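You operate a simulated robot arm through the tools that you are given. There is no shell and no other tool. Be economical: measure what you need, move in short steps, check, and stop when the job is done.

You are at the controls of a simulated two-armed robot. One attempt, no reset.

JOB
Hold the loose tap selector on the top of the long trestle steady with one hand and flip the lock of the loose selector the other way with the other.
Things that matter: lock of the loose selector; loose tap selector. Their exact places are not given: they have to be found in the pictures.

The check looks at the end state, three seconds after you hand in, the way a careful person would. Anything else that was tipped, shoved, dropped, spilled or broken makes it a failure.

ROBOT AND FRAMES
Two 7-joint arms with two-finger grippers on one trunk, on a base that drives. Base frame: it is fixed to the floor where the robot stands at the start and does not move with it; the origin is under the middle of the robot, x ahead of it, y to its left, z up; the surface under the hand at the start is at about z = 0.76. Lengths are in m, angles in rad, forces in N, time in s.
The left shoulder is at the start at [0.078, 0.151, 0.988], the right one opposite. With the tool pointing down near the work surface each hand reaches from about 0.32 to 0.8 m from the robot's upright axis, wherever it stands, measured 20 degrees to its own side. Places, roughly: lock of the loose selector [0.6, 0, 0.8]. Payload 2.54 kg a hand.
The TCP of each hand is the grasp point between the finger pads, 0.03 m short of the fingertips. In the tool frame z runs along the fingers and y along their closing line. Largest opening 0.116 m; the body of the gripper starts 0.095 m behind the TCP.
Orientation is that of the tool frame in the base frame, as a unit quaternion [x, y, z, w]. With the fingers straight down and closing along the base's y, the tool's x points along the base's -x, its y along +y and its z along -z.

CONTROLS
- The arms move only by the tool jog_arm. It takes "left_rows", "right_rows" or both (then of equal length, played together; a hand with none holds still); each is a list that holds one entry, the list of rows, each a list of 7 numbers: the shift along the tool's x, y, z in m, then the turn, a rotation vector about the tool's x, y, z in rad, then the opening, from 0 (shut) to 1 (fully open). In form: [[[dx, dy, dz, rx, ry, rz, jaw], ...]]. A call has 1 to 8 rows; each row shifts and turns the commanded pose from where the row before left it, along the tool's axes as they then stand. Each row takes 0.2 s and may step no farther than 0.05 m and 0.15 rad from the row before; otherwise, or with a gripper value out of range, the whole call is refused. Where a pose cannot be reached the arm comes as near as it can. A force on the tool above 40 N (or 10 N above the force at the start of the call, whichever is more), or a blocked arm, ends the call early, and 0.2 s more pass. Each finger travels about 0.072 m/s and halts on what it meets, pressing with about 37 N; the grip force reading is that of the motor and also rises with nothing between the fingers. The clock runs only during rows and for 0.2 s after the last one: add rows that do not move to give the fingers time. The reply holds the time, the measured pose of the TCP, the force on the tool along the base axes, the opening and the grip force, in the units named above and with some noise, with the torque about the TCP (base axes, N m) and any sound that the robot's microphone picked up.
- Cameras (640 x 400 px; columns grow to the right, rows downward): "scene" is now at [0.1603, -0.0164, 1.1422]; the picture's right is [-0.15, -0.99, 0.00], its down [-0.23, 0.04, -0.97] and it looks along [0.96, -0.15, -0.23] (base axes); focal length 214 px, centre (320, 200). "left" rides on the left gripper at [0.069, 0.015, -0.122] in its tool frame; the picture's right is [-0.21, 0.98, 0.00], its down [-0.83, -0.18, -0.53] and it looks along [-0.52, -0.11, 0.85] (tool axes); focal length 251 px, centre (320, 200). "right" rides on the right gripper at [0.069, -0.015, -0.122] in its tool frame; the picture's right is [0.22, 0.98, 0.00], its down [-0.83, 0.18, -0.53] and it looks along [-0.52, 0.11, 0.85] (tool axes); focal length 251 px, centre (320, 200).
- get_image(camera): a new picture of that camera. No time passes.
- move_column(by): slides the trunk up (or, below 0, down) by that many m; the arms and the scene camera ride with it, the base frame stays. It gives what a move gives, with no picture.
- drive_base(legs): drives the robot by 1 to 6 legs, each [ahead, left, turn to the left] in m, m and rad, along the robot's own axes; the way and the turn of a leg run together, so that a leg with both is an arc; at most 1.5 m and 3.142 rad a leg. The arms and the cameras ride along, it lands a little off, and it stops where it bumps. It gives what a move gives.
- turn_head(pan, tilt): turns the head with the scene camera to pan (to the left, within 1.396 rad either way) and tilt (down, from -0.506 to 1.204), counted from straight ahead of the robot. It gives what a move gives.
- measure_at(camera, pixels): for up to 12 pixels [column, row] of the newest picture of that camera ("zoom" is the newest enlarged one), the place [x, y, z] in the base frame of the surface seen there, good to about 0.002 m. No time passes.
- inspect(camera, box): a new picture of the part [left, top, right, bottom] of that camera's present view, enlarged. No time passes.
- sign_off(): hands the job in; it is judged then, once.

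Keep the steps short. Do not move on a guess: measure, check each grasp and each placing, and mend mistakes. In all there are 80 turns and 62 pictures (those below and enlarged ones count). Leave the grippers open and the arms clear of the work at the hand-in unless told otherwise, and finish with a single line.

The tools are called as name(argument=value, ...) on one line, values as JSON. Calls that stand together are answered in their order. jog_arm: Moves the arms, as the interface text tells. Its arguments: {"type":"object","properties":{"left_rows":{"type":"array"},"right_rows":{"type":"array"}},"required":[]} The other tools are called the same way: move_column (by) slides the trunk up or down; drive_base (legs) drives the base; turn_head (pan, tilt) turns the head that bears the scene camera; get_image (camera) takes a picture; measure_at (camera, pixels) gives the place of the surface under pixels of a picture; inspect (camera, box) takes an enlarged picture of a part of a camera's view; sign_off () hands the job in.

At the start:

```text
t: 0.0
left_tcp_pos: [0.5286, 0.1698, 1.0794]
left_tcp_rot: [0.0, 1.0, 0.0, -0.001]
left_contact_force: [-0.2, 0.0, 0.1]
left_ft_torque: [0.05, -0.02, -0.01]
left_width: 0.1161
left_gripper_force: 0.1
right_tcp_pos: [0.3606, -0.1913, 1.15]
right_tcp_rot: [0.0, 1.0, 0.001, 0.001]
right_contact_force: [0.5, -0.3, 0.9]
right_ft_torque: [-0.02, 0.0, 0.01]
right_width: 0.1159
right_gripper_force: 0.0
trunk travel left (down, up): [-0.225, 0.064]
robot x, y, heading: [-0.0013, -0.0036, -0.002]
head pan, tilt: [-0.154, 0.232]
```

scene: 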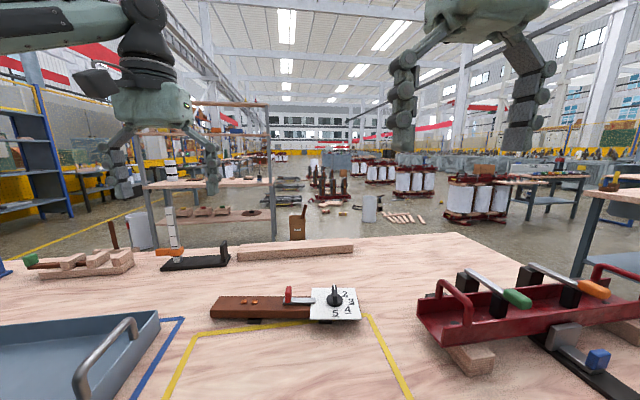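
right: 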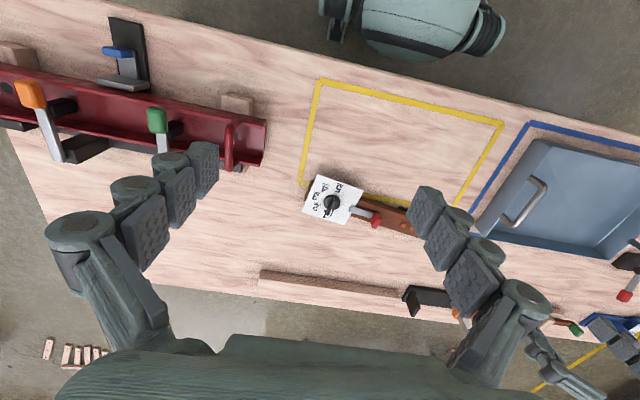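
left: 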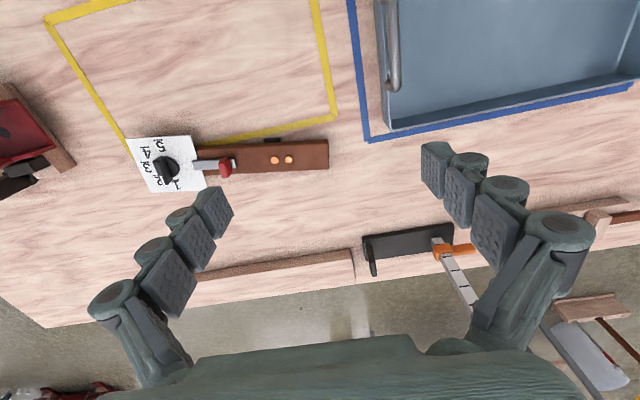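

I see the brown bar with the white dial plate and a red-tipped lever around scene (290,300). I'll zoom in from both the scene and the left camera.

inspect(camera="scene", box=[200, 270, 380, 340])

inspect(camera="left", box=[110, 110, 350, 220])

```text
3.56 times, centred on (290, 305) of scene
```

zoom: 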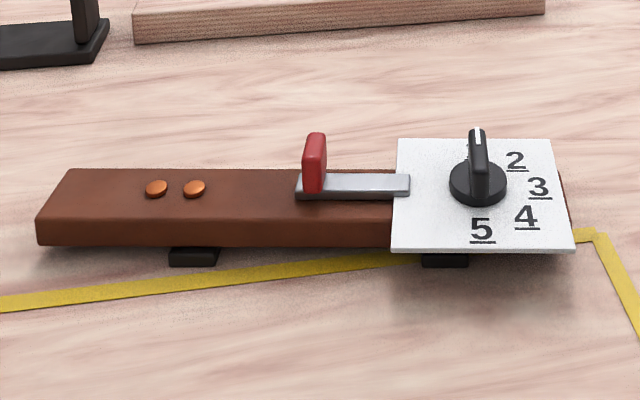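

```text
2.67 times, centred on (230, 165) of left
```

zoom: 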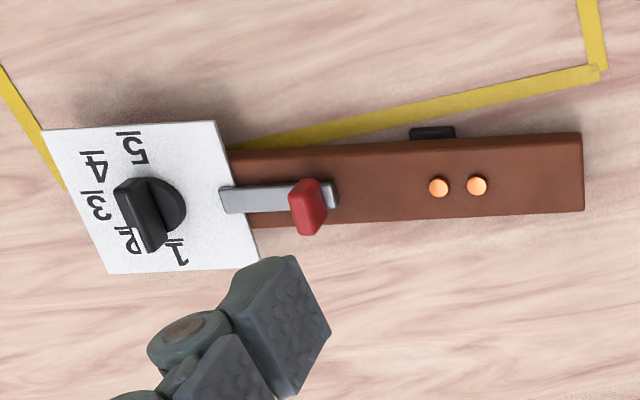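

The lock looks like a red tab on a grey flat bar beside the plate. I'll measure its points on the newest zoom (left).

measure_at(camera="zoom", pixels=[[305, 190], [308, 228], [230, 200], [332, 195], [280, 198], [400, 170], [577, 135], [580, 208], [140, 190], [300, 250], [225, 125], [432, 132]])

inspect(camera="right", box=[290, 160, 430, 250])

```text
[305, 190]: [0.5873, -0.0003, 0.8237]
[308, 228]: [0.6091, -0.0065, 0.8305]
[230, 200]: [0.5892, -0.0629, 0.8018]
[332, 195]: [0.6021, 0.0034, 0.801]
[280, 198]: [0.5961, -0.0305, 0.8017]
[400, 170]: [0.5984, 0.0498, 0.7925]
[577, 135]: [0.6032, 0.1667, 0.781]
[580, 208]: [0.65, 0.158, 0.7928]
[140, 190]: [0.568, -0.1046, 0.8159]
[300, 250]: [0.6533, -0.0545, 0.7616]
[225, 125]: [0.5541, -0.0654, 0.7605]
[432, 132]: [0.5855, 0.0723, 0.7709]
```

```text
4.44 times, centred on (360, 205) of right
```

zoom: 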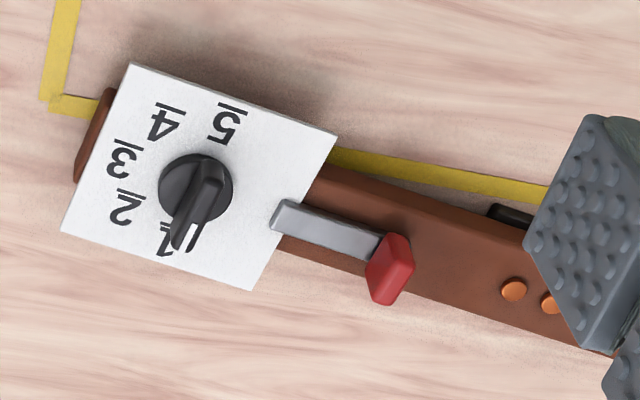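

The bar axis runs about 10° off y; the red tab sits near (0.598,-0.003, up to 0.83). First I'll turn both hands so their fingers close across the bar, cameras outward, up high in free air.

jog_arm(left_rows=[[[0, 0, 0, 0, 0, 0.146, 1], [0, 0, 0, 0, 0, 0.146, 1], [0, 0, 0, 0, 0, 0.146, 1], [0, 0, 0, 0, 0, 0.146, 1], [0, 0, 0, 0, 0, 0.146, 1], [0, 0, 0, 0, 0, 0.146, 1], [0, 0, 0, 0, 0, 0.146, 1], [0, 0, 0, 0, 0, 0.146, 1]]], right_rows=[[[0, 0, 0, 0, 0, -0.1386, 1], [0, 0, 0, 0, 0, -0.1386, 1], [0, 0, 0, 0, 0, -0.1386, 1], [0, 0, 0, 0, 0, -0.1386, 1], [0, 0, 0, 0, 0, -0.1386, 1], [0, 0, 0, 0, 0, -0.1386, 1], [0, 0, 0, 0, 0, -0.1386, 1], [0, 0, 0, 0, 0, -0.1386, 1]]])

jog_arm(left_rows=[[[0, 0, 0, 0, 0, 0.147, 1], [0, 0, 0, 0, 0, 0.147, 1], [0, 0, 0, 0, 0, 0.147, 1], [0, 0, 0, 0, 0, 0.147, 1]]], right_rows=[[[0, 0, 0, 0, 0, -0.0693, 1], [0, 0, 0, 0, 0, -0.0693, 1], [0, 0, 0, 0, 0, -0.0693, 1], [0, 0, 0, 0, 0, -0.0693, 1]]])

get_image(camera="scene")

```text
t: 1.8
left_tcp_pos: [0.5278, 0.1701, 1.0798]
left_tcp_rot: [0.553, 0.833, -0.001, -0.001]
left_contact_force: [-0.7, -0.9, 0.0]
left_ft_torque: [0.02, 0.0, -0.01]
left_width: 0.116
left_gripper_force: 0.1
right_tcp_pos: [0.344, -0.165, 1.1273]
right_tcp_rot: [-0.525, 0.851, 0.001, 0.001]
right_contact_force: [0.5, 0.1, -0.9]
right_ft_torque: [-0.03, 0.0, 0.01]
right_width: 0.1158
right_gripper_force: 0.0
right hand out of reach, approached as far as the arm can: row 7, 8
trunk travel left (down, up): [-0.225, 0.064]
robot x, y, heading: [-0.0007, -0.0026, -0.003]
head pan, tilt: [-0.154, 0.232]
```

```text
t: 2.8
left_tcp_pos: [0.5282, 0.1717, 1.079]
left_tcp_rot: [0.771, 0.637, -0.001, 0.0]
left_contact_force: [0.6, -0.3, 0.0]
left_ft_torque: [0.01, -0.01, 0.03]
left_width: 0.116
left_gripper_force: 0.1
right_tcp_pos: [0.3159, -0.1286, 1.0961]
right_tcp_rot: [-0.637, 0.771, 0.001, 0.002]
right_contact_force: [0.0, 0.7, 0.3]
right_ft_torque: [0.01, 0.01, 0.0]
right_width: 0.1159
right_gripper_force: 0.0
right hand out of reach, approached as far as the arm can: row 1, 2, 3, 4
trunk travel left (down, up): [-0.225, 0.064]
robot x, y, heading: [-0.003, -0.0022, 0.004]
head pan, tilt: [-0.154, 0.232]
```

```text
55 pictures are left
```

scene: 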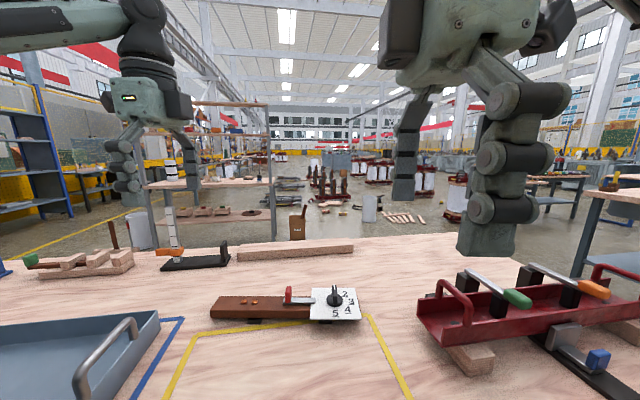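

Orientations are right (the right hand drifted while retracted, fine). Now bring the left hand above the bar's free end, and the right hand above the plate side, both still high.

jog_arm(left_rows=[[[-0.0063, 0.0144, 0.0184, 0, 0, 0, 1], [-0.0063, 0.0144, 0.0184, 0, 0, 0, 1], [-0.0063, 0.0144, 0.0184, 0, 0, 0, 1], [-0.0063, 0.0144, 0.0184, 0, 0, 0, 1], [-0.0063, 0.0144, 0.0184, 0, 0, 0, 1], [-0.0063, 0.0144, 0.0184, 0, 0, 0, 1], [-0.0063, 0.0144, 0.0184, 0, 0, 0, 1]]], right_rows=[[[-0.0168, -0.0353, 0.0143, 0, 0, 0, 1], [-0.0168, -0.0353, 0.0143, 0, 0, 0, 1], [-0.0168, -0.0353, 0.0143, 0, 0, 0, 1], [-0.0168, -0.0353, 0.0143, 0, 0, 0, 1], [-0.0168, -0.0353, 0.0143, 0, 0, 0, 1], [-0.0168, -0.0353, 0.0143, 0, 0, 0, 1], [-0.0168, -0.0353, 0.0143, 0, 0, 0, 1]]])

get_image(camera="right")

get_image(camera="left")

```text
t: 4.4
left_tcp_pos: [0.6202, 0.1088, 0.9512]
left_tcp_rot: [0.769, 0.639, -0.002, 0.0]
left_contact_force: [-0.4, 0.7, 0.4]
left_ft_torque: [-0.02, 0.04, 0.01]
left_width: 0.1156
left_gripper_force: 0.1
right_tcp_pos: [0.4508, -0.0035, 0.954]
right_tcp_rot: [-0.637, 0.771, 0.001, 0.001]
right_contact_force: [0.4, 0.3, -0.8]
right_ft_torque: [0.04, 0.01, -0.04]
right_width: 0.1161
right_gripper_force: 0.2
right hand out of reach, approached as far as the arm can: row 1, 2, 3, 4, 5, 6, 7
trunk travel left (down, up): [-0.225, 0.064]
robot x, y, heading: [-0.0013, -0.0001, 0.001]
head pan, tilt: [-0.154, 0.232]
```

```text
54 pictures are left
```

right: 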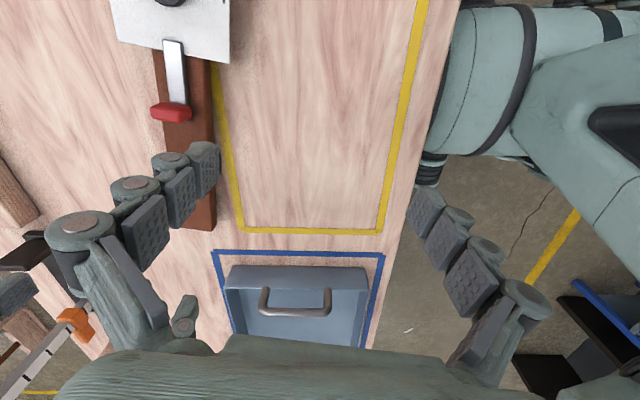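

```text
53 pictures are left
```

left: 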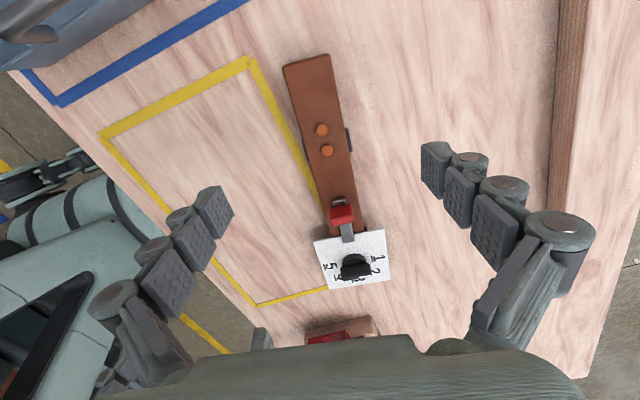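

The right hand lagged at (0.451,-0.004,0.954). I'll try moving it ahead at this height to see whether this orientation is reachable nearer the work.

jog_arm(right_rows=[[[0.0, -0.03, -0.005, 0, 0, 0, 1], [0.0, -0.03, 0, 0, 0, 0, 1], [0.01, -0.03, 0, 0, 0, 0, 1], [0.01, -0.02, 0, 0, 0, 0, 1]]])

get_image(camera="right")

get_image(camera="scene")

```text
t: 5.4
left_tcp_pos: [0.6196, 0.1086, 0.9517]
left_tcp_rot: [0.77, 0.638, 0.0, -0.001]
left_contact_force: [0.5, -0.6, -0.4]
left_ft_torque: [-0.01, 0.03, 0.01]
left_width: 0.1161
left_gripper_force: 0.2
right_tcp_pos: [0.4474, -0.0136, 0.9436]
right_tcp_rot: [-0.637, 0.771, 0.001, -0.001]
right_contact_force: [-0.5, 1.1, -0.9]
right_ft_torque: [0.02, 0.02, -0.01]
right_width: 0.116
right_gripper_force: 0.0
right hand out of reach, approached as far as the arm can: row 1, 2, 3, 4
trunk travel left (down, up): [-0.225, 0.064]
robot x, y, heading: [0.0017, 0.0024, -0.001]
head pan, tilt: [-0.154, 0.232]
```

```text
52 pictures are left
```

right: 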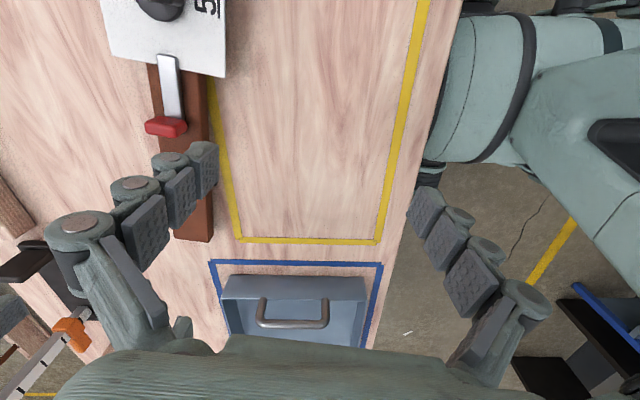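

```text
51 pictures are left
```

scene: 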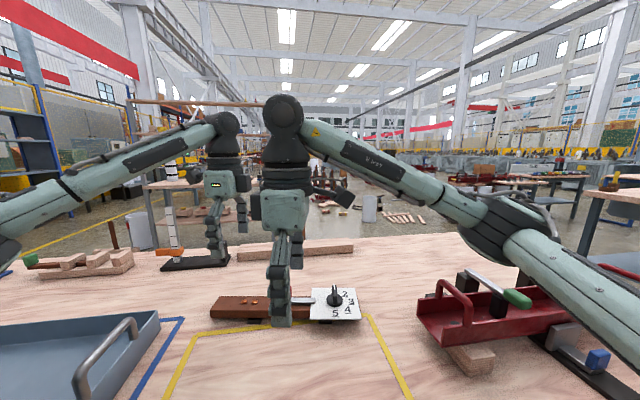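

This yaw is at the right wrist's limit. I'll turn the right hand back so its fingers close along the bar instead.

jog_arm(right_rows=[[[0, 0, -0.01, 0, 0, 0.15, 1], [0, 0, -0.01, 0, 0, 0.15, 1], [0, 0, -0.01, 0, 0, 0.15, 1], [0, 0, -0.01, 0, 0, 0.15, 1], [0, 0, 0, 0, 0, 0.15, 1], [0, 0, 0, 0, 0, 0.15, 1], [0, 0, 0, 0, 0, 0.15, 1], [0, 0, 0, 0, 0, 0.15, 1]]])

get_image(camera="right")

```text
t: 7.2
left_tcp_pos: [0.6194, 0.1088, 0.9518]
left_tcp_rot: [0.77, 0.639, -0.002, 0.0]
left_contact_force: [0.2, 0.1, 0.1]
left_ft_torque: [0.05, -0.02, -0.01]
left_width: 0.1159
left_gripper_force: 0.0
right_tcp_pos: [0.4478, -0.0136, 0.9846]
right_tcp_rot: [-0.091, 0.996, 0.001, -0.001]
right_contact_force: [0.2, -0.9, 0.2]
right_ft_torque: [0.04, -0.02, 0.01]
right_width: 0.1162
right_gripper_force: 0.1
trunk travel left (down, up): [-0.225, 0.064]
robot x, y, heading: [0.0018, -0.0019, 0.0]
head pan, tilt: [-0.154, 0.232]
```

```text
50 pictures are left
```

right: 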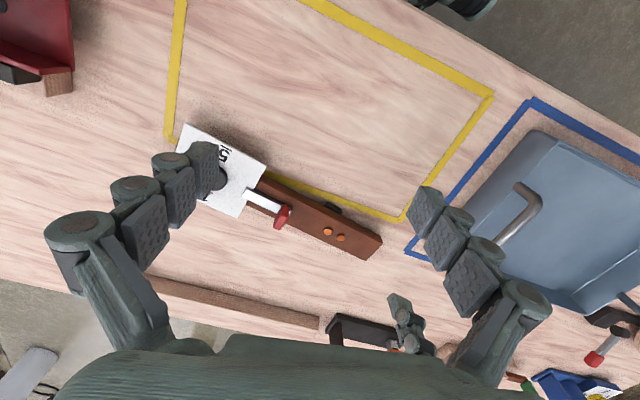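

Reachable now. The closing line needs +0.37 rad more to lie along the bar; I'll turn that, lower it a bit and move forward, then zoom on the lock.

jog_arm(right_rows=[[[0, 0, 0, 0, 0, 0.123, 1], [0, 0, 0, 0, 0, 0.123, 1], [0, 0, 0, 0, 0, 0.123, 1], [-0.03, 0, 0.02, 0, 0, 0, 1], [-0.03, 0, 0.02, 0, 0, 0, 1], [-0.02, 0, 0.02, 0, 0, 0, 1]]])

get_image(camera="right")

inspect(camera="left", box=[280, 120, 400, 300])

```text
t: 8.6
left_tcp_pos: [0.6198, 0.1087, 0.952]
left_tcp_rot: [0.77, 0.638, -0.001, 0.0]
left_contact_force: [0.4, 0.6, -0.6]
left_ft_torque: [-0.02, -0.03, 0.0]
left_width: 0.116
left_gripper_force: 0.1
right_tcp_pos: [0.5267, -0.0296, 0.9259]
right_tcp_rot: [0.091, 0.996, 0.001, 0.0]
right_contact_force: [0.1, -1.0, 0.3]
right_ft_torque: [0.01, -0.02, 0.01]
right_width: 0.1156
right_gripper_force: 0.1
trunk travel left (down, up): [-0.225, 0.064]
robot x, y, heading: [-0.0021, -0.0002, 0.001]
head pan, tilt: [-0.154, 0.232]
```

```text
49 pictures are left
```

right: 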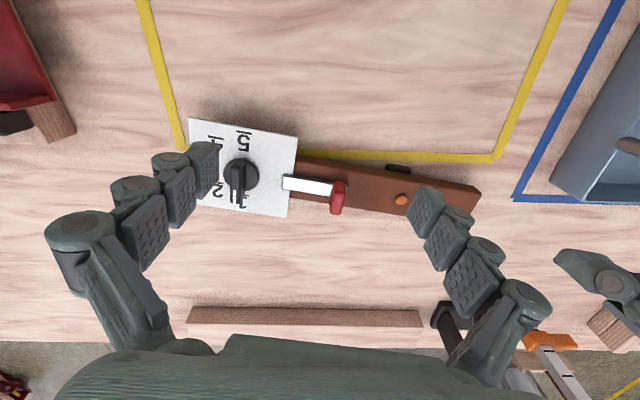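

```text
2.22 times, centred on (340, 210) of left
```

zoom: 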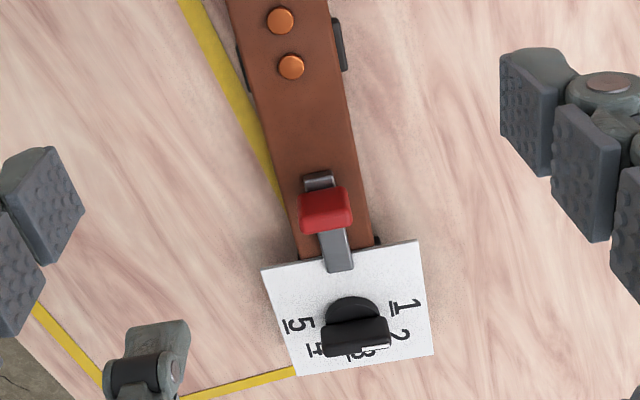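

inspect(camera="right", box=[270, 150, 430, 250])

measure_at(camera="zoom", pixels=[[60, 120], [60, 140], [60, 158], [150, 150], [215, 150], [276, 135], [272, 180], [270, 235], [300, 150], [315, 140], [255, 200], [20, 130]])

```text
4.00 times, centred on (350, 200) of right
```

zoom: 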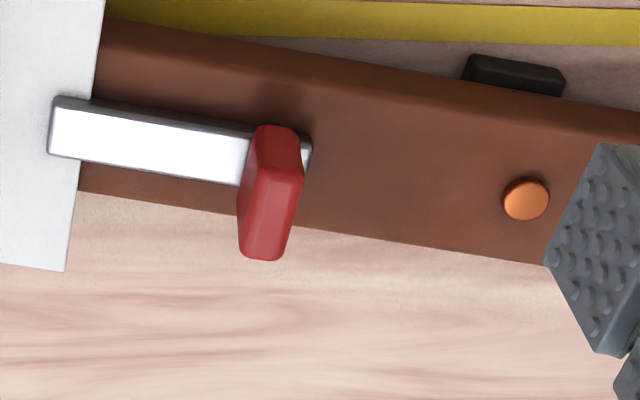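

```text
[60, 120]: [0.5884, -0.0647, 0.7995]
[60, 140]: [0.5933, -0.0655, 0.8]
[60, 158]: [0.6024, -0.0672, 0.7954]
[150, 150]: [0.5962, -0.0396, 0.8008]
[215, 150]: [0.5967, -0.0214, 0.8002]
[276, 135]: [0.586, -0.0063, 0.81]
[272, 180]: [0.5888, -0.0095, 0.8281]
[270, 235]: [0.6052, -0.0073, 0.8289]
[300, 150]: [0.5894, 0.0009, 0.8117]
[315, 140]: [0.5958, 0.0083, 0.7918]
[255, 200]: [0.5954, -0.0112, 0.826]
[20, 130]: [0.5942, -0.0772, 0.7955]
```

The bolt is a flat bar (z 0.792–0.800) with the tab rising to 0.829. Before gripping, I'll measure the bar's edges near its free end in the left view.

inspect(camera="left", box=[270, 40, 370, 200])

measure_at(camera="left", pixels=[[287, 70], [326, 58], [293, 100], [335, 100], [300, 130], [341, 130], [314, 80], [350, 140], [318, 68], [322, 170], [285, 80], [330, 70]])

```text
2.50 times, centred on (320, 120) of left
```

zoom: 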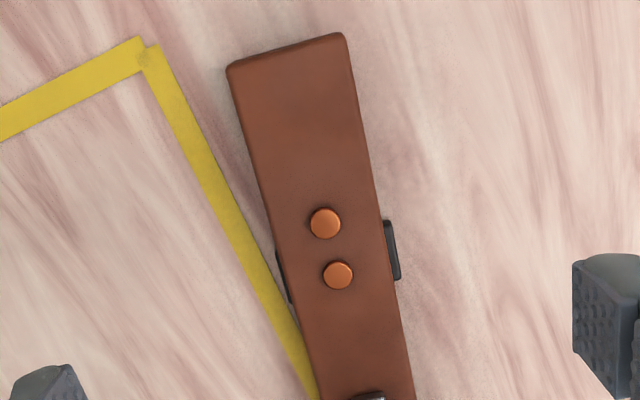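

```text
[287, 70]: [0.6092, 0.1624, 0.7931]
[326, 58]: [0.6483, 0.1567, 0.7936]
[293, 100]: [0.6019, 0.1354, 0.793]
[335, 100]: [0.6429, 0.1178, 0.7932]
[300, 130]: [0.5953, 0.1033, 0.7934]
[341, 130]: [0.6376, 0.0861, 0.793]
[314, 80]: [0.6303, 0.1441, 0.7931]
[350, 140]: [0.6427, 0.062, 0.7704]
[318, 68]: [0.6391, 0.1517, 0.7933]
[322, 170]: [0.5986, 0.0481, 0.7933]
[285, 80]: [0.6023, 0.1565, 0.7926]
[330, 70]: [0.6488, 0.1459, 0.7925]
```

Bar at y≈0.127: centre x≈0.621, width ≈0.048, top 0.793, table ≈0.761, foot only at y<0.085. Lower the open left hand around it to TCP z≈0.798.

jog_arm(left_rows=[[[0.018, -0.002, 0.02, 0, 0, 0, 1], [0, 0, 0.035, 0, 0, 0, 1], [0, 0, 0.035, 0, 0, 0, 1], [0, 0, 0.03, 0, 0, 0, 1], [0, 0, 0.02, 0, 0, 0, 1], [0, 0, 0.013, 0, 0, 0, 1], [0, 0, 0, 0, 0, 0, 1]]])

get_image(camera="left")

```text
t: 10.2
left_tcp_pos: [0.6192, 0.1268, 0.7983]
left_tcp_rot: [0.77, 0.638, -0.001, 0.001]
left_contact_force: [-0.4, -0.1, -0.3]
left_ft_torque: [0.01, 0.01, -0.01]
left_width: 0.116
left_gripper_force: 0.1
right_tcp_pos: [0.526, -0.0304, 0.9269]
right_tcp_rot: [0.092, 0.996, 0.001, 0.0]
right_contact_force: [-0.3, -1.2, 0.8]
right_ft_torque: [-0.01, -0.01, 0.0]
right_width: 0.1159
right_gripper_force: 0.0
trunk travel left (down, up): [-0.225, 0.064]
robot x, y, heading: [0.0024, -0.0001, -0.0]
head pan, tilt: [-0.154, 0.232]
```

```text
45 pictures are left
```

left: 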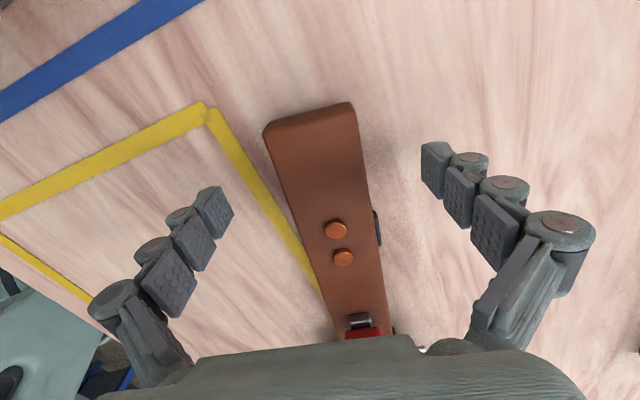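

Bar is centred between the fingers and clear of the rivets. Close the left hand on it.

jog_arm(left_rows=[[[0, 0, 0, 0, 0, 0, 0.5], [0, 0, 0, 0, 0, 0, 0.42], [0, 0, 0, 0, 0, 0, 0.35], [0, 0, 0, 0, 0, 0, 0.2], [0, 0, 0, 0, 0, 0, 0.2]]])

get_image(camera="right")

inspect(camera="scene", box=[200, 250, 380, 340])

```text
t: 11.4
left_tcp_pos: [0.6206, 0.1267, 0.7975]
left_tcp_rot: [0.769, 0.639, -0.001, 0.001]
left_contact_force: [1.9, -0.8, 1.7]
left_ft_torque: [0.05, -0.04, 0.29]
left_width: 0.0496
left_gripper_force: 37.2
right_tcp_pos: [0.5275, -0.0294, 0.9262]
right_tcp_rot: [0.091, 0.996, 0.001, 0.0]
right_contact_force: [-0.8, -0.8, 0.4]
right_ft_torque: [0.0, 0.0, 0.0]
right_width: 0.116
right_gripper_force: 0.0
trunk travel left (down, up): [-0.225, 0.064]
robot x, y, heading: [0.0044, 0.0001, -0.0]
head pan, tilt: [-0.154, 0.232]
```

```text
44 pictures are left
```

right: 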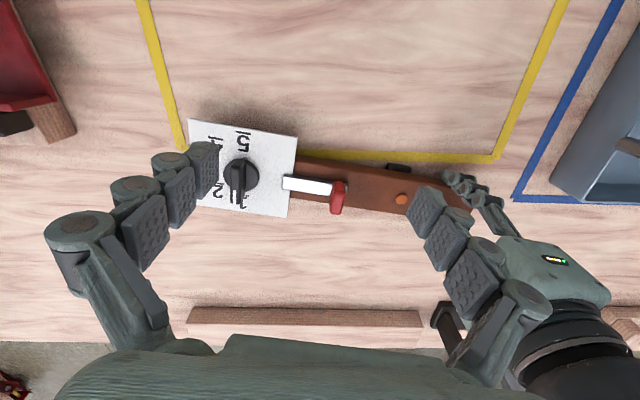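

```text
3.56 times, centred on (290, 295) of scene
```

zoom: 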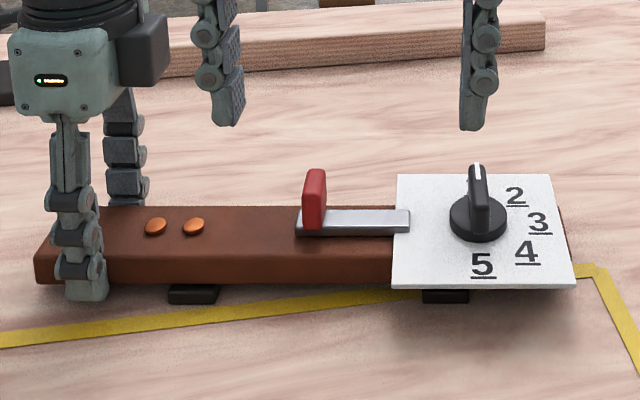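

Left holds at 0.0496 m width, 37 N. Re-measure the tab faces in the right view before lowering the right hand.

inspect(camera="right", box=[270, 150, 430, 250])

measure_at(camera="zoom", pixels=[[262, 140], [290, 140], [255, 180], [290, 180], [250, 220], [285, 220], [262, 250], [278, 255], [270, 200], [308, 150], [60, 130], [200, 140]])

```text
4.00 times, centred on (350, 200) of right
```

zoom: 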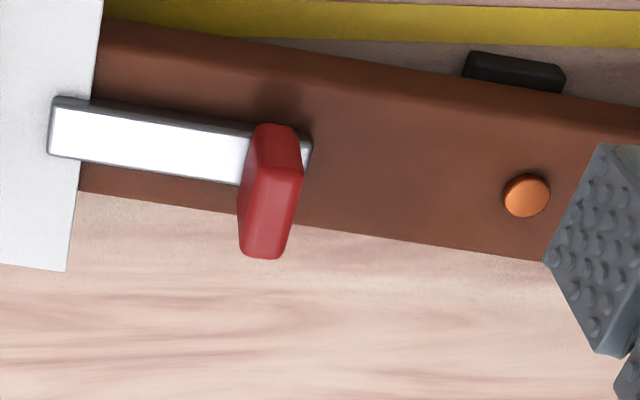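

```text
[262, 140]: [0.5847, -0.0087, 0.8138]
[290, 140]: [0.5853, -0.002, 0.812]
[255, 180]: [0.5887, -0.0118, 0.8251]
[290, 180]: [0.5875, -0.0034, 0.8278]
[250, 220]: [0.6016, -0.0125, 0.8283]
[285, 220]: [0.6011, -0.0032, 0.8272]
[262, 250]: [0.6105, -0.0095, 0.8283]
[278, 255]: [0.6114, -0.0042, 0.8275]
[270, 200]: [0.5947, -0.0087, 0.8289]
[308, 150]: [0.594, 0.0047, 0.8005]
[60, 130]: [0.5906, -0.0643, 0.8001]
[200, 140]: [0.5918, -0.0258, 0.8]
```

Tab centre ≈(0.599,-0.0065), about 11 mm thick along the bar, top 0.829. Move the right hand over it, narrow the jaws to ~0.046, then lower to TCP 0.838 (tips ~0.808, above the bolt).

jog_arm(right_rows=[[[-0.022, 0.012, 0, 0, 0, 0, 0.4], [-0.022, 0.012, 0, 0, 0, 0, 0.4], [-0.022, 0.0115, 0, 0, 0, 0, 0.4], [0, 0, 0.03, 0, 0, 0, 0.4], [0, 0, 0.015, 0, 0, 0, 0.4]]])

get_image(camera="right")

inspect(camera="scene", box=[200, 250, 380, 340])

```text
t: 12.6
left_tcp_pos: [0.6201, 0.1275, 0.7972]
left_tcp_rot: [0.77, 0.638, -0.001, 0.0]
left_contact_force: [2.4, -0.3, 4.1]
left_ft_torque: [0.02, 0.01, 0.32]
left_width: 0.0494
left_gripper_force: 37.0
right_tcp_pos: [0.597, -0.0055, 0.8809]
right_tcp_rot: [0.091, 0.996, 0.0, -0.001]
right_contact_force: [0.4, -0.2, -0.5]
right_ft_torque: [0.0, 0.04, -0.02]
right_width: 0.0463
right_gripper_force: 0.1
trunk travel left (down, up): [-0.225, 0.064]
robot x, y, heading: [0.0009, -0.0036, -0.001]
head pan, tilt: [-0.154, 0.232]
```

```text
41 pictures are left
```

right: 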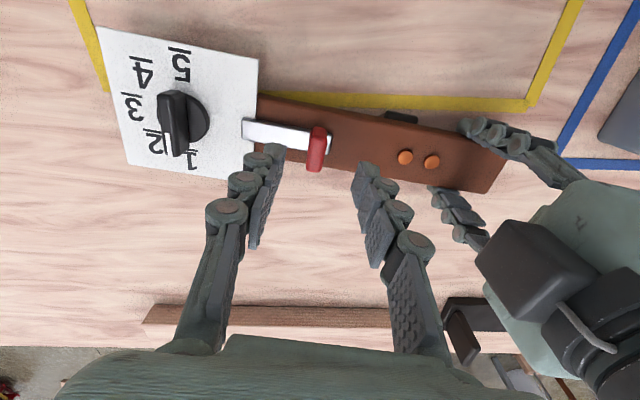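

```text
3.56 times, centred on (290, 295) of scene
```

zoom: 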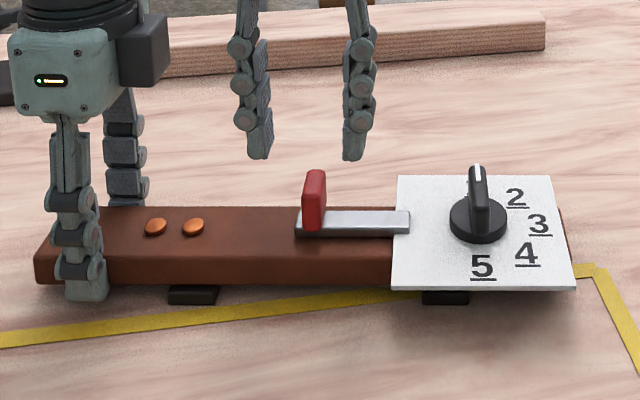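

Tab is centred between the fingers. Lower 43 mm.

jog_arm(right_rows=[[[0, 0, 0.02, 0, 0, 0, 0.4], [0, 0, 0.015, 0, 0, 0, 0.4], [0, 0, 0.009, 0, 0, 0, 0.4]]])

inspect(camera="scene", box=[200, 250, 380, 340])

```text
t: 13.4
left_tcp_pos: [0.6197, 0.1275, 0.7973]
left_tcp_rot: [0.769, 0.639, 0.0, 0.001]
left_contact_force: [3.7, 0.7, 3.8]
left_ft_torque: [0.02, -0.03, 0.29]
left_width: 0.0494
left_gripper_force: 37.1
right_tcp_pos: [0.5963, -0.0053, 0.8362]
right_tcp_rot: [0.091, 0.996, 0.001, 0.0]
right_contact_force: [-0.4, -0.2, 0.5]
right_ft_torque: [0.0, -0.01, -0.01]
right_width: 0.0463
right_gripper_force: 0.0
trunk travel left (down, up): [-0.225, 0.064]
robot x, y, heading: [-0.0009, -0.0006, -0.007]
head pan, tilt: [-0.154, 0.232]
```

```text
3.56 times, centred on (290, 295) of scene
```

zoom: 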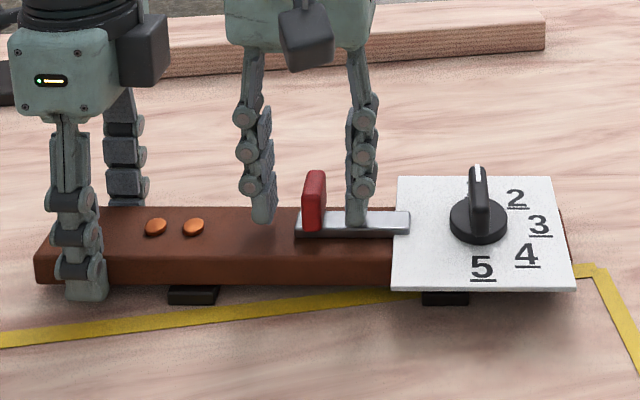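

Straddle is good. Narrow loosely around the tab, then nudge +y (away from the plate) by small steps and read the force.

jog_arm(right_rows=[[[0, 0, 0, 0, 0, 0, 0.16], [0, 0, 0, 0, 0, 0, 0.16], [0, 0.003, 0, 0, 0, 0, 0.16], [0, 0.003, 0, 0, 0, 0, 0.16], [0, 0.003, 0, 0, 0, 0, 0.16]]])

inspect(camera="scene", box=[200, 250, 380, 340])

```text
t: 14.6
left_tcp_pos: [0.6203, 0.1269, 0.7981]
left_tcp_rot: [0.77, 0.638, -0.001, 0.0]
left_contact_force: [3.4, 2.3, 3.9]
left_ft_torque: [-0.01, -0.16, 0.16]
left_width: 0.0493
left_gripper_force: 36.9
right_tcp_pos: [0.5984, 0.0031, 0.8362]
right_tcp_rot: [0.092, 0.996, 0.0, 0.0]
right_contact_force: [-0.9, -3.6, -1.1]
right_ft_torque: [-0.07, -0.01, 0.02]
right_width: 0.0206
right_gripper_force: 1.4
trunk travel left (down, up): [-0.225, 0.064]
robot x, y, heading: [-0.002, 0.0002, -0.001]
head pan, tilt: [-0.154, 0.232]
```

```text
3.56 times, centred on (290, 295) of scene
```

zoom: 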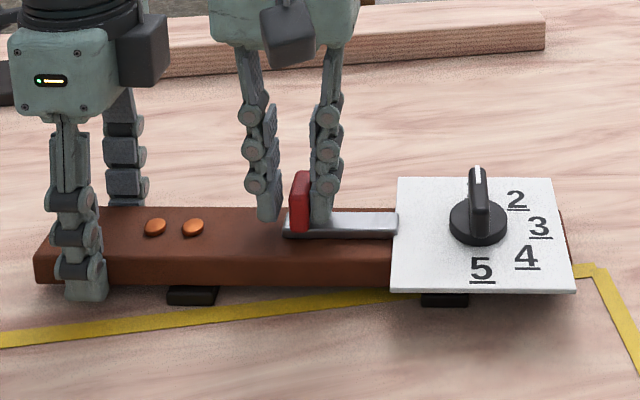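

The bolt slides +y at only ~3.6 N. Continue in small steps until it meets its stop.

jog_arm(right_rows=[[[0, 0.004, 0, 0, 0, 0, 0.16], [0, 0.004, 0, 0, 0, 0, 0.16], [0, 0.004, 0, 0, 0, 0, 0.16], [0, 0.003, 0, 0, 0, 0, 0.16]]])

inspect(camera="scene", box=[200, 250, 380, 340])

```text
t: 15.6
left_tcp_pos: [0.6198, 0.1276, 0.7966]
left_tcp_rot: [0.769, 0.639, 0.0, 0.001]
left_contact_force: [4.5, 2.8, 4.1]
left_ft_torque: [0.16, -0.16, 0.2]
left_width: 0.0494
left_gripper_force: 37.6
right_tcp_pos: [0.6006, 0.0183, 0.8348]
right_tcp_rot: [0.092, 0.996, 0.001, 0.0]
right_contact_force: [0.0, -2.7, 1.3]
right_ft_torque: [-0.1, 0.03, 0.0]
right_width: 0.0205
right_gripper_force: 0.8
trunk travel left (down, up): [-0.225, 0.064]
robot x, y, heading: [-0.0019, -0.0005, -0.001]
head pan, tilt: [-0.154, 0.232]
```

```text
3.56 times, centred on (290, 295) of scene
```

zoom: 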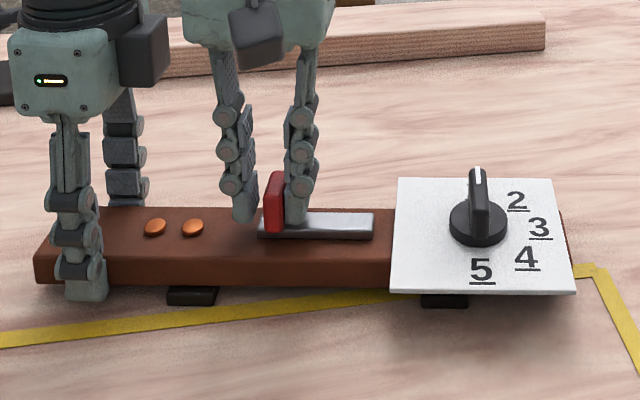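

Still free. A little more with finer steps.

jog_arm(right_rows=[[[0, 0.003, 0, 0, 0, 0, 0.16], [0, 0.003, 0, 0, 0, 0, 0.16], [0, 0.002, 0, 0, 0, 0, 0.16], [0, 0.002, 0, 0, 0, 0, 0.16]]])

inspect(camera="scene", box=[200, 250, 380, 340])

```text
t: 16.6
left_tcp_pos: [0.6202, 0.1276, 0.7965]
left_tcp_rot: [0.77, 0.639, -0.001, 0.0]
left_contact_force: [5.4, 4.7, 3.9]
left_ft_torque: [-0.06, -0.11, 0.32]
left_width: 0.049
left_gripper_force: 37.2
right_tcp_pos: [0.6029, 0.0273, 0.8339]
right_tcp_rot: [0.091, 0.996, 0.0, 0.001]
right_contact_force: [-1.6, -6.9, 1.3]
right_ft_torque: [-0.19, 0.06, 0.07]
right_width: 0.0229
right_gripper_force: 3.1
trunk travel left (down, up): [-0.225, 0.064]
robot x, y, heading: [0.0012, -0.0024, 0.001]
head pan, tilt: [-0.154, 0.232]
```

```text
3.56 times, centred on (290, 295) of scene
```

zoom: 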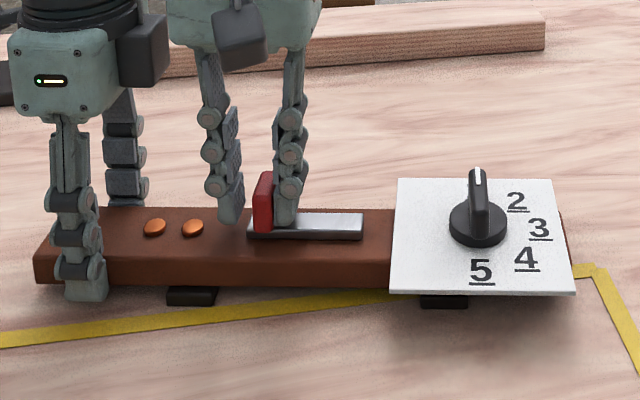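

Force rose to 7 N and the finger yielded 2 mm: likely the stop. One more small push, comparing the tab's place.

jog_arm(right_rows=[[[0, 0.002, 0, 0, 0, 0, 0.14], [0, 0.002, 0, 0, 0, 0, 0.14], [0, 0, 0, 0, 0, 0, 0.14]]])

inspect(camera="scene", box=[200, 250, 380, 340])

```text
t: 17.4
left_tcp_pos: [0.6204, 0.1286, 0.7964]
left_tcp_rot: [0.769, 0.64, 0.0, 0.0]
left_contact_force: [6.8, 12.5, 2.4]
left_ft_torque: [0.0, -0.21, 0.36]
left_width: 0.0493
left_gripper_force: 37.0
right_tcp_pos: [0.6042, 0.0304, 0.8344]
right_tcp_rot: [0.093, 0.996, -0.001, -0.001]
right_contact_force: [-8.1, -16.8, 1.6]
right_ft_torque: [-0.45, 0.3, 0.1]
right_width: 0.0275
right_gripper_force: 8.0
trunk travel left (down, up): [-0.225, 0.064]
robot x, y, heading: [-0.0022, 0.0013, -0.003]
head pan, tilt: [-0.154, 0.232]
```

```text
3.56 times, centred on (290, 295) of scene
```

zoom: 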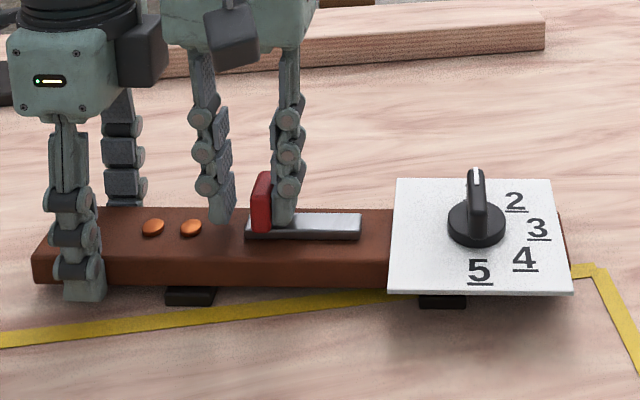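

Tab is stationary against its stop with force at 17 N, so the travel is complete (~30 mm). Relieve the push, open, and lift the right hand clear.

jog_arm(right_rows=[[[0, -0.004, 0, 0, 0, 0, 0.2], [0, -0.001, 0, 0, 0, 0, 0.4], [0, 0, 0, 0, 0, 0, 0.4], [0, 0, -0.03, 0, 0, 0, 0.4], [0, 0, -0.04, 0, 0, 0, 0.4], [0.04, -0.02, -0.02, 0, 0, 0, 0.4], [0.04, -0.02, 0, 0, 0, 0, 0.7]]])

get_image(camera="right")

inspect(camera="scene", box=[200, 250, 380, 340])

```text
t: 19.0
left_tcp_pos: [0.6198, 0.1277, 0.7977]
left_tcp_rot: [0.769, 0.639, -0.001, 0.0]
left_contact_force: [-0.4, -1.7, 2.5]
left_ft_torque: [0.18, 0.03, 0.08]
left_width: 0.0493
left_gripper_force: 36.7
right_tcp_pos: [0.5186, -0.002, 0.9238]
right_tcp_rot: [0.092, 0.996, 0.001, 0.0]
right_contact_force: [1.0, 0.2, 0.1]
right_ft_torque: [0.0, 0.0, 0.02]
right_width: 0.0816
right_gripper_force: 0.1
trunk travel left (down, up): [-0.225, 0.064]
robot x, y, heading: [0.0012, -0.0007, -0.0]
head pan, tilt: [-0.154, 0.232]
```

```text
34 pictures are left
```

right: 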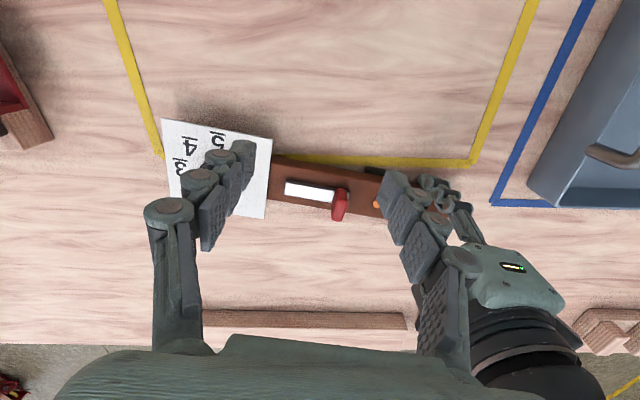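

```text
3.56 times, centred on (290, 295) of scene
```

zoom: 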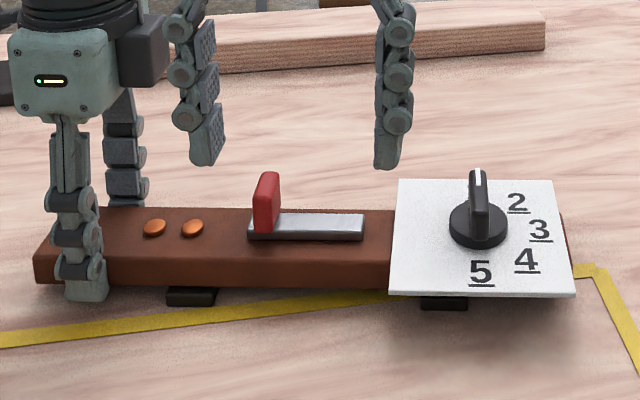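

The bolt stays retracted and the selector is in place with the knob unmoved. Release the left hand, lift it clear.

jog_arm(left_rows=[[[0, 0, 0, 0, 0, 0, 0.6], [0, 0, 0, 0, 0, 0, 0.9], [0, 0, 0, 0, 0, 0, 1], [0, 0, 0, 0, 0, 0, 1], [0, 0, -0.03, 0, 0, 0, 1], [0, 0, -0.045, 0, 0, 0, 1], [0, 0, -0.045, 0, 0, 0, 1], [0.03, 0, -0.03, 0, 0, 0, 1]]], right_rows=[[[0, 0, -0.01, 0, 0, 0, 1], [0.03, -0.03, -0.01, 0, 0, 0, 1], [0.03, -0.03, -0.01, 0, 0, 0, 1], [0.03, -0.02, 0, 0, 0, 0, 1], [0, -0.03, 0, 0, 0, 0, 1], [0, -0.03, 0, 0, 0, 0, 1], [0, 0, 0, 0, 0, 0, 1], [0, 0, 0, 0, 0, 0, 1]]])

get_image(camera="scene")

inspect(camera="left", box=[240, 40, 400, 320])

```text
t: 20.8
left_tcp_pos: [0.6249, 0.1545, 0.9477]
left_tcp_rot: [0.77, 0.638, -0.001, 0.0]
left_contact_force: [0.3, 0.0, -0.4]
left_ft_torque: [0.03, 0.0, -0.02]
left_width: 0.116
left_gripper_force: 0.2
right_tcp_pos: [0.4026, -0.1209, 0.958]
right_tcp_rot: [0.091, 0.996, 0.001, 0.0]
right_contact_force: [-0.3, -0.1, 0.0]
right_ft_torque: [0.01, 0.0, -0.01]
right_width: 0.116
right_gripper_force: 0.0
trunk travel left (down, up): [-0.225, 0.064]
robot x, y, heading: [0.0021, 0.0025, 0.001]
head pan, tilt: [-0.154, 0.232]
```

```text
32 pictures are left
```

scene: 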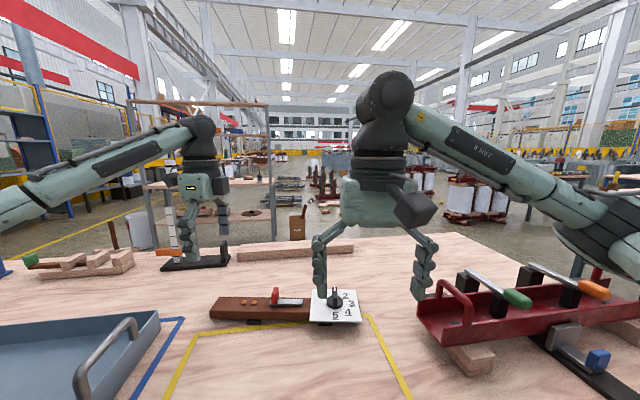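

```text
1.43 times, centred on (320, 180) of left
```

zoom: 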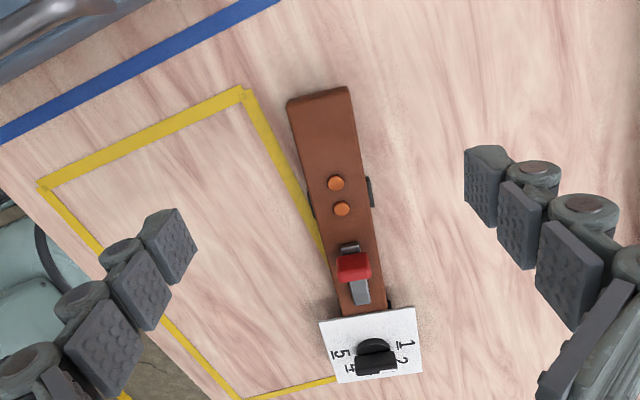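

The bolt is off the plate and resting at its other end. The selector is where it was, both hands are open and clear, and nothing else moved. Handing in.

sign_off()

```text
The job is handed in.
```

I held the loose selector steady with the left hand, and with the right I slid its lock about 30 mm to the stop at its other end; both hands are open and clear, and I saw nothing else disturbed.
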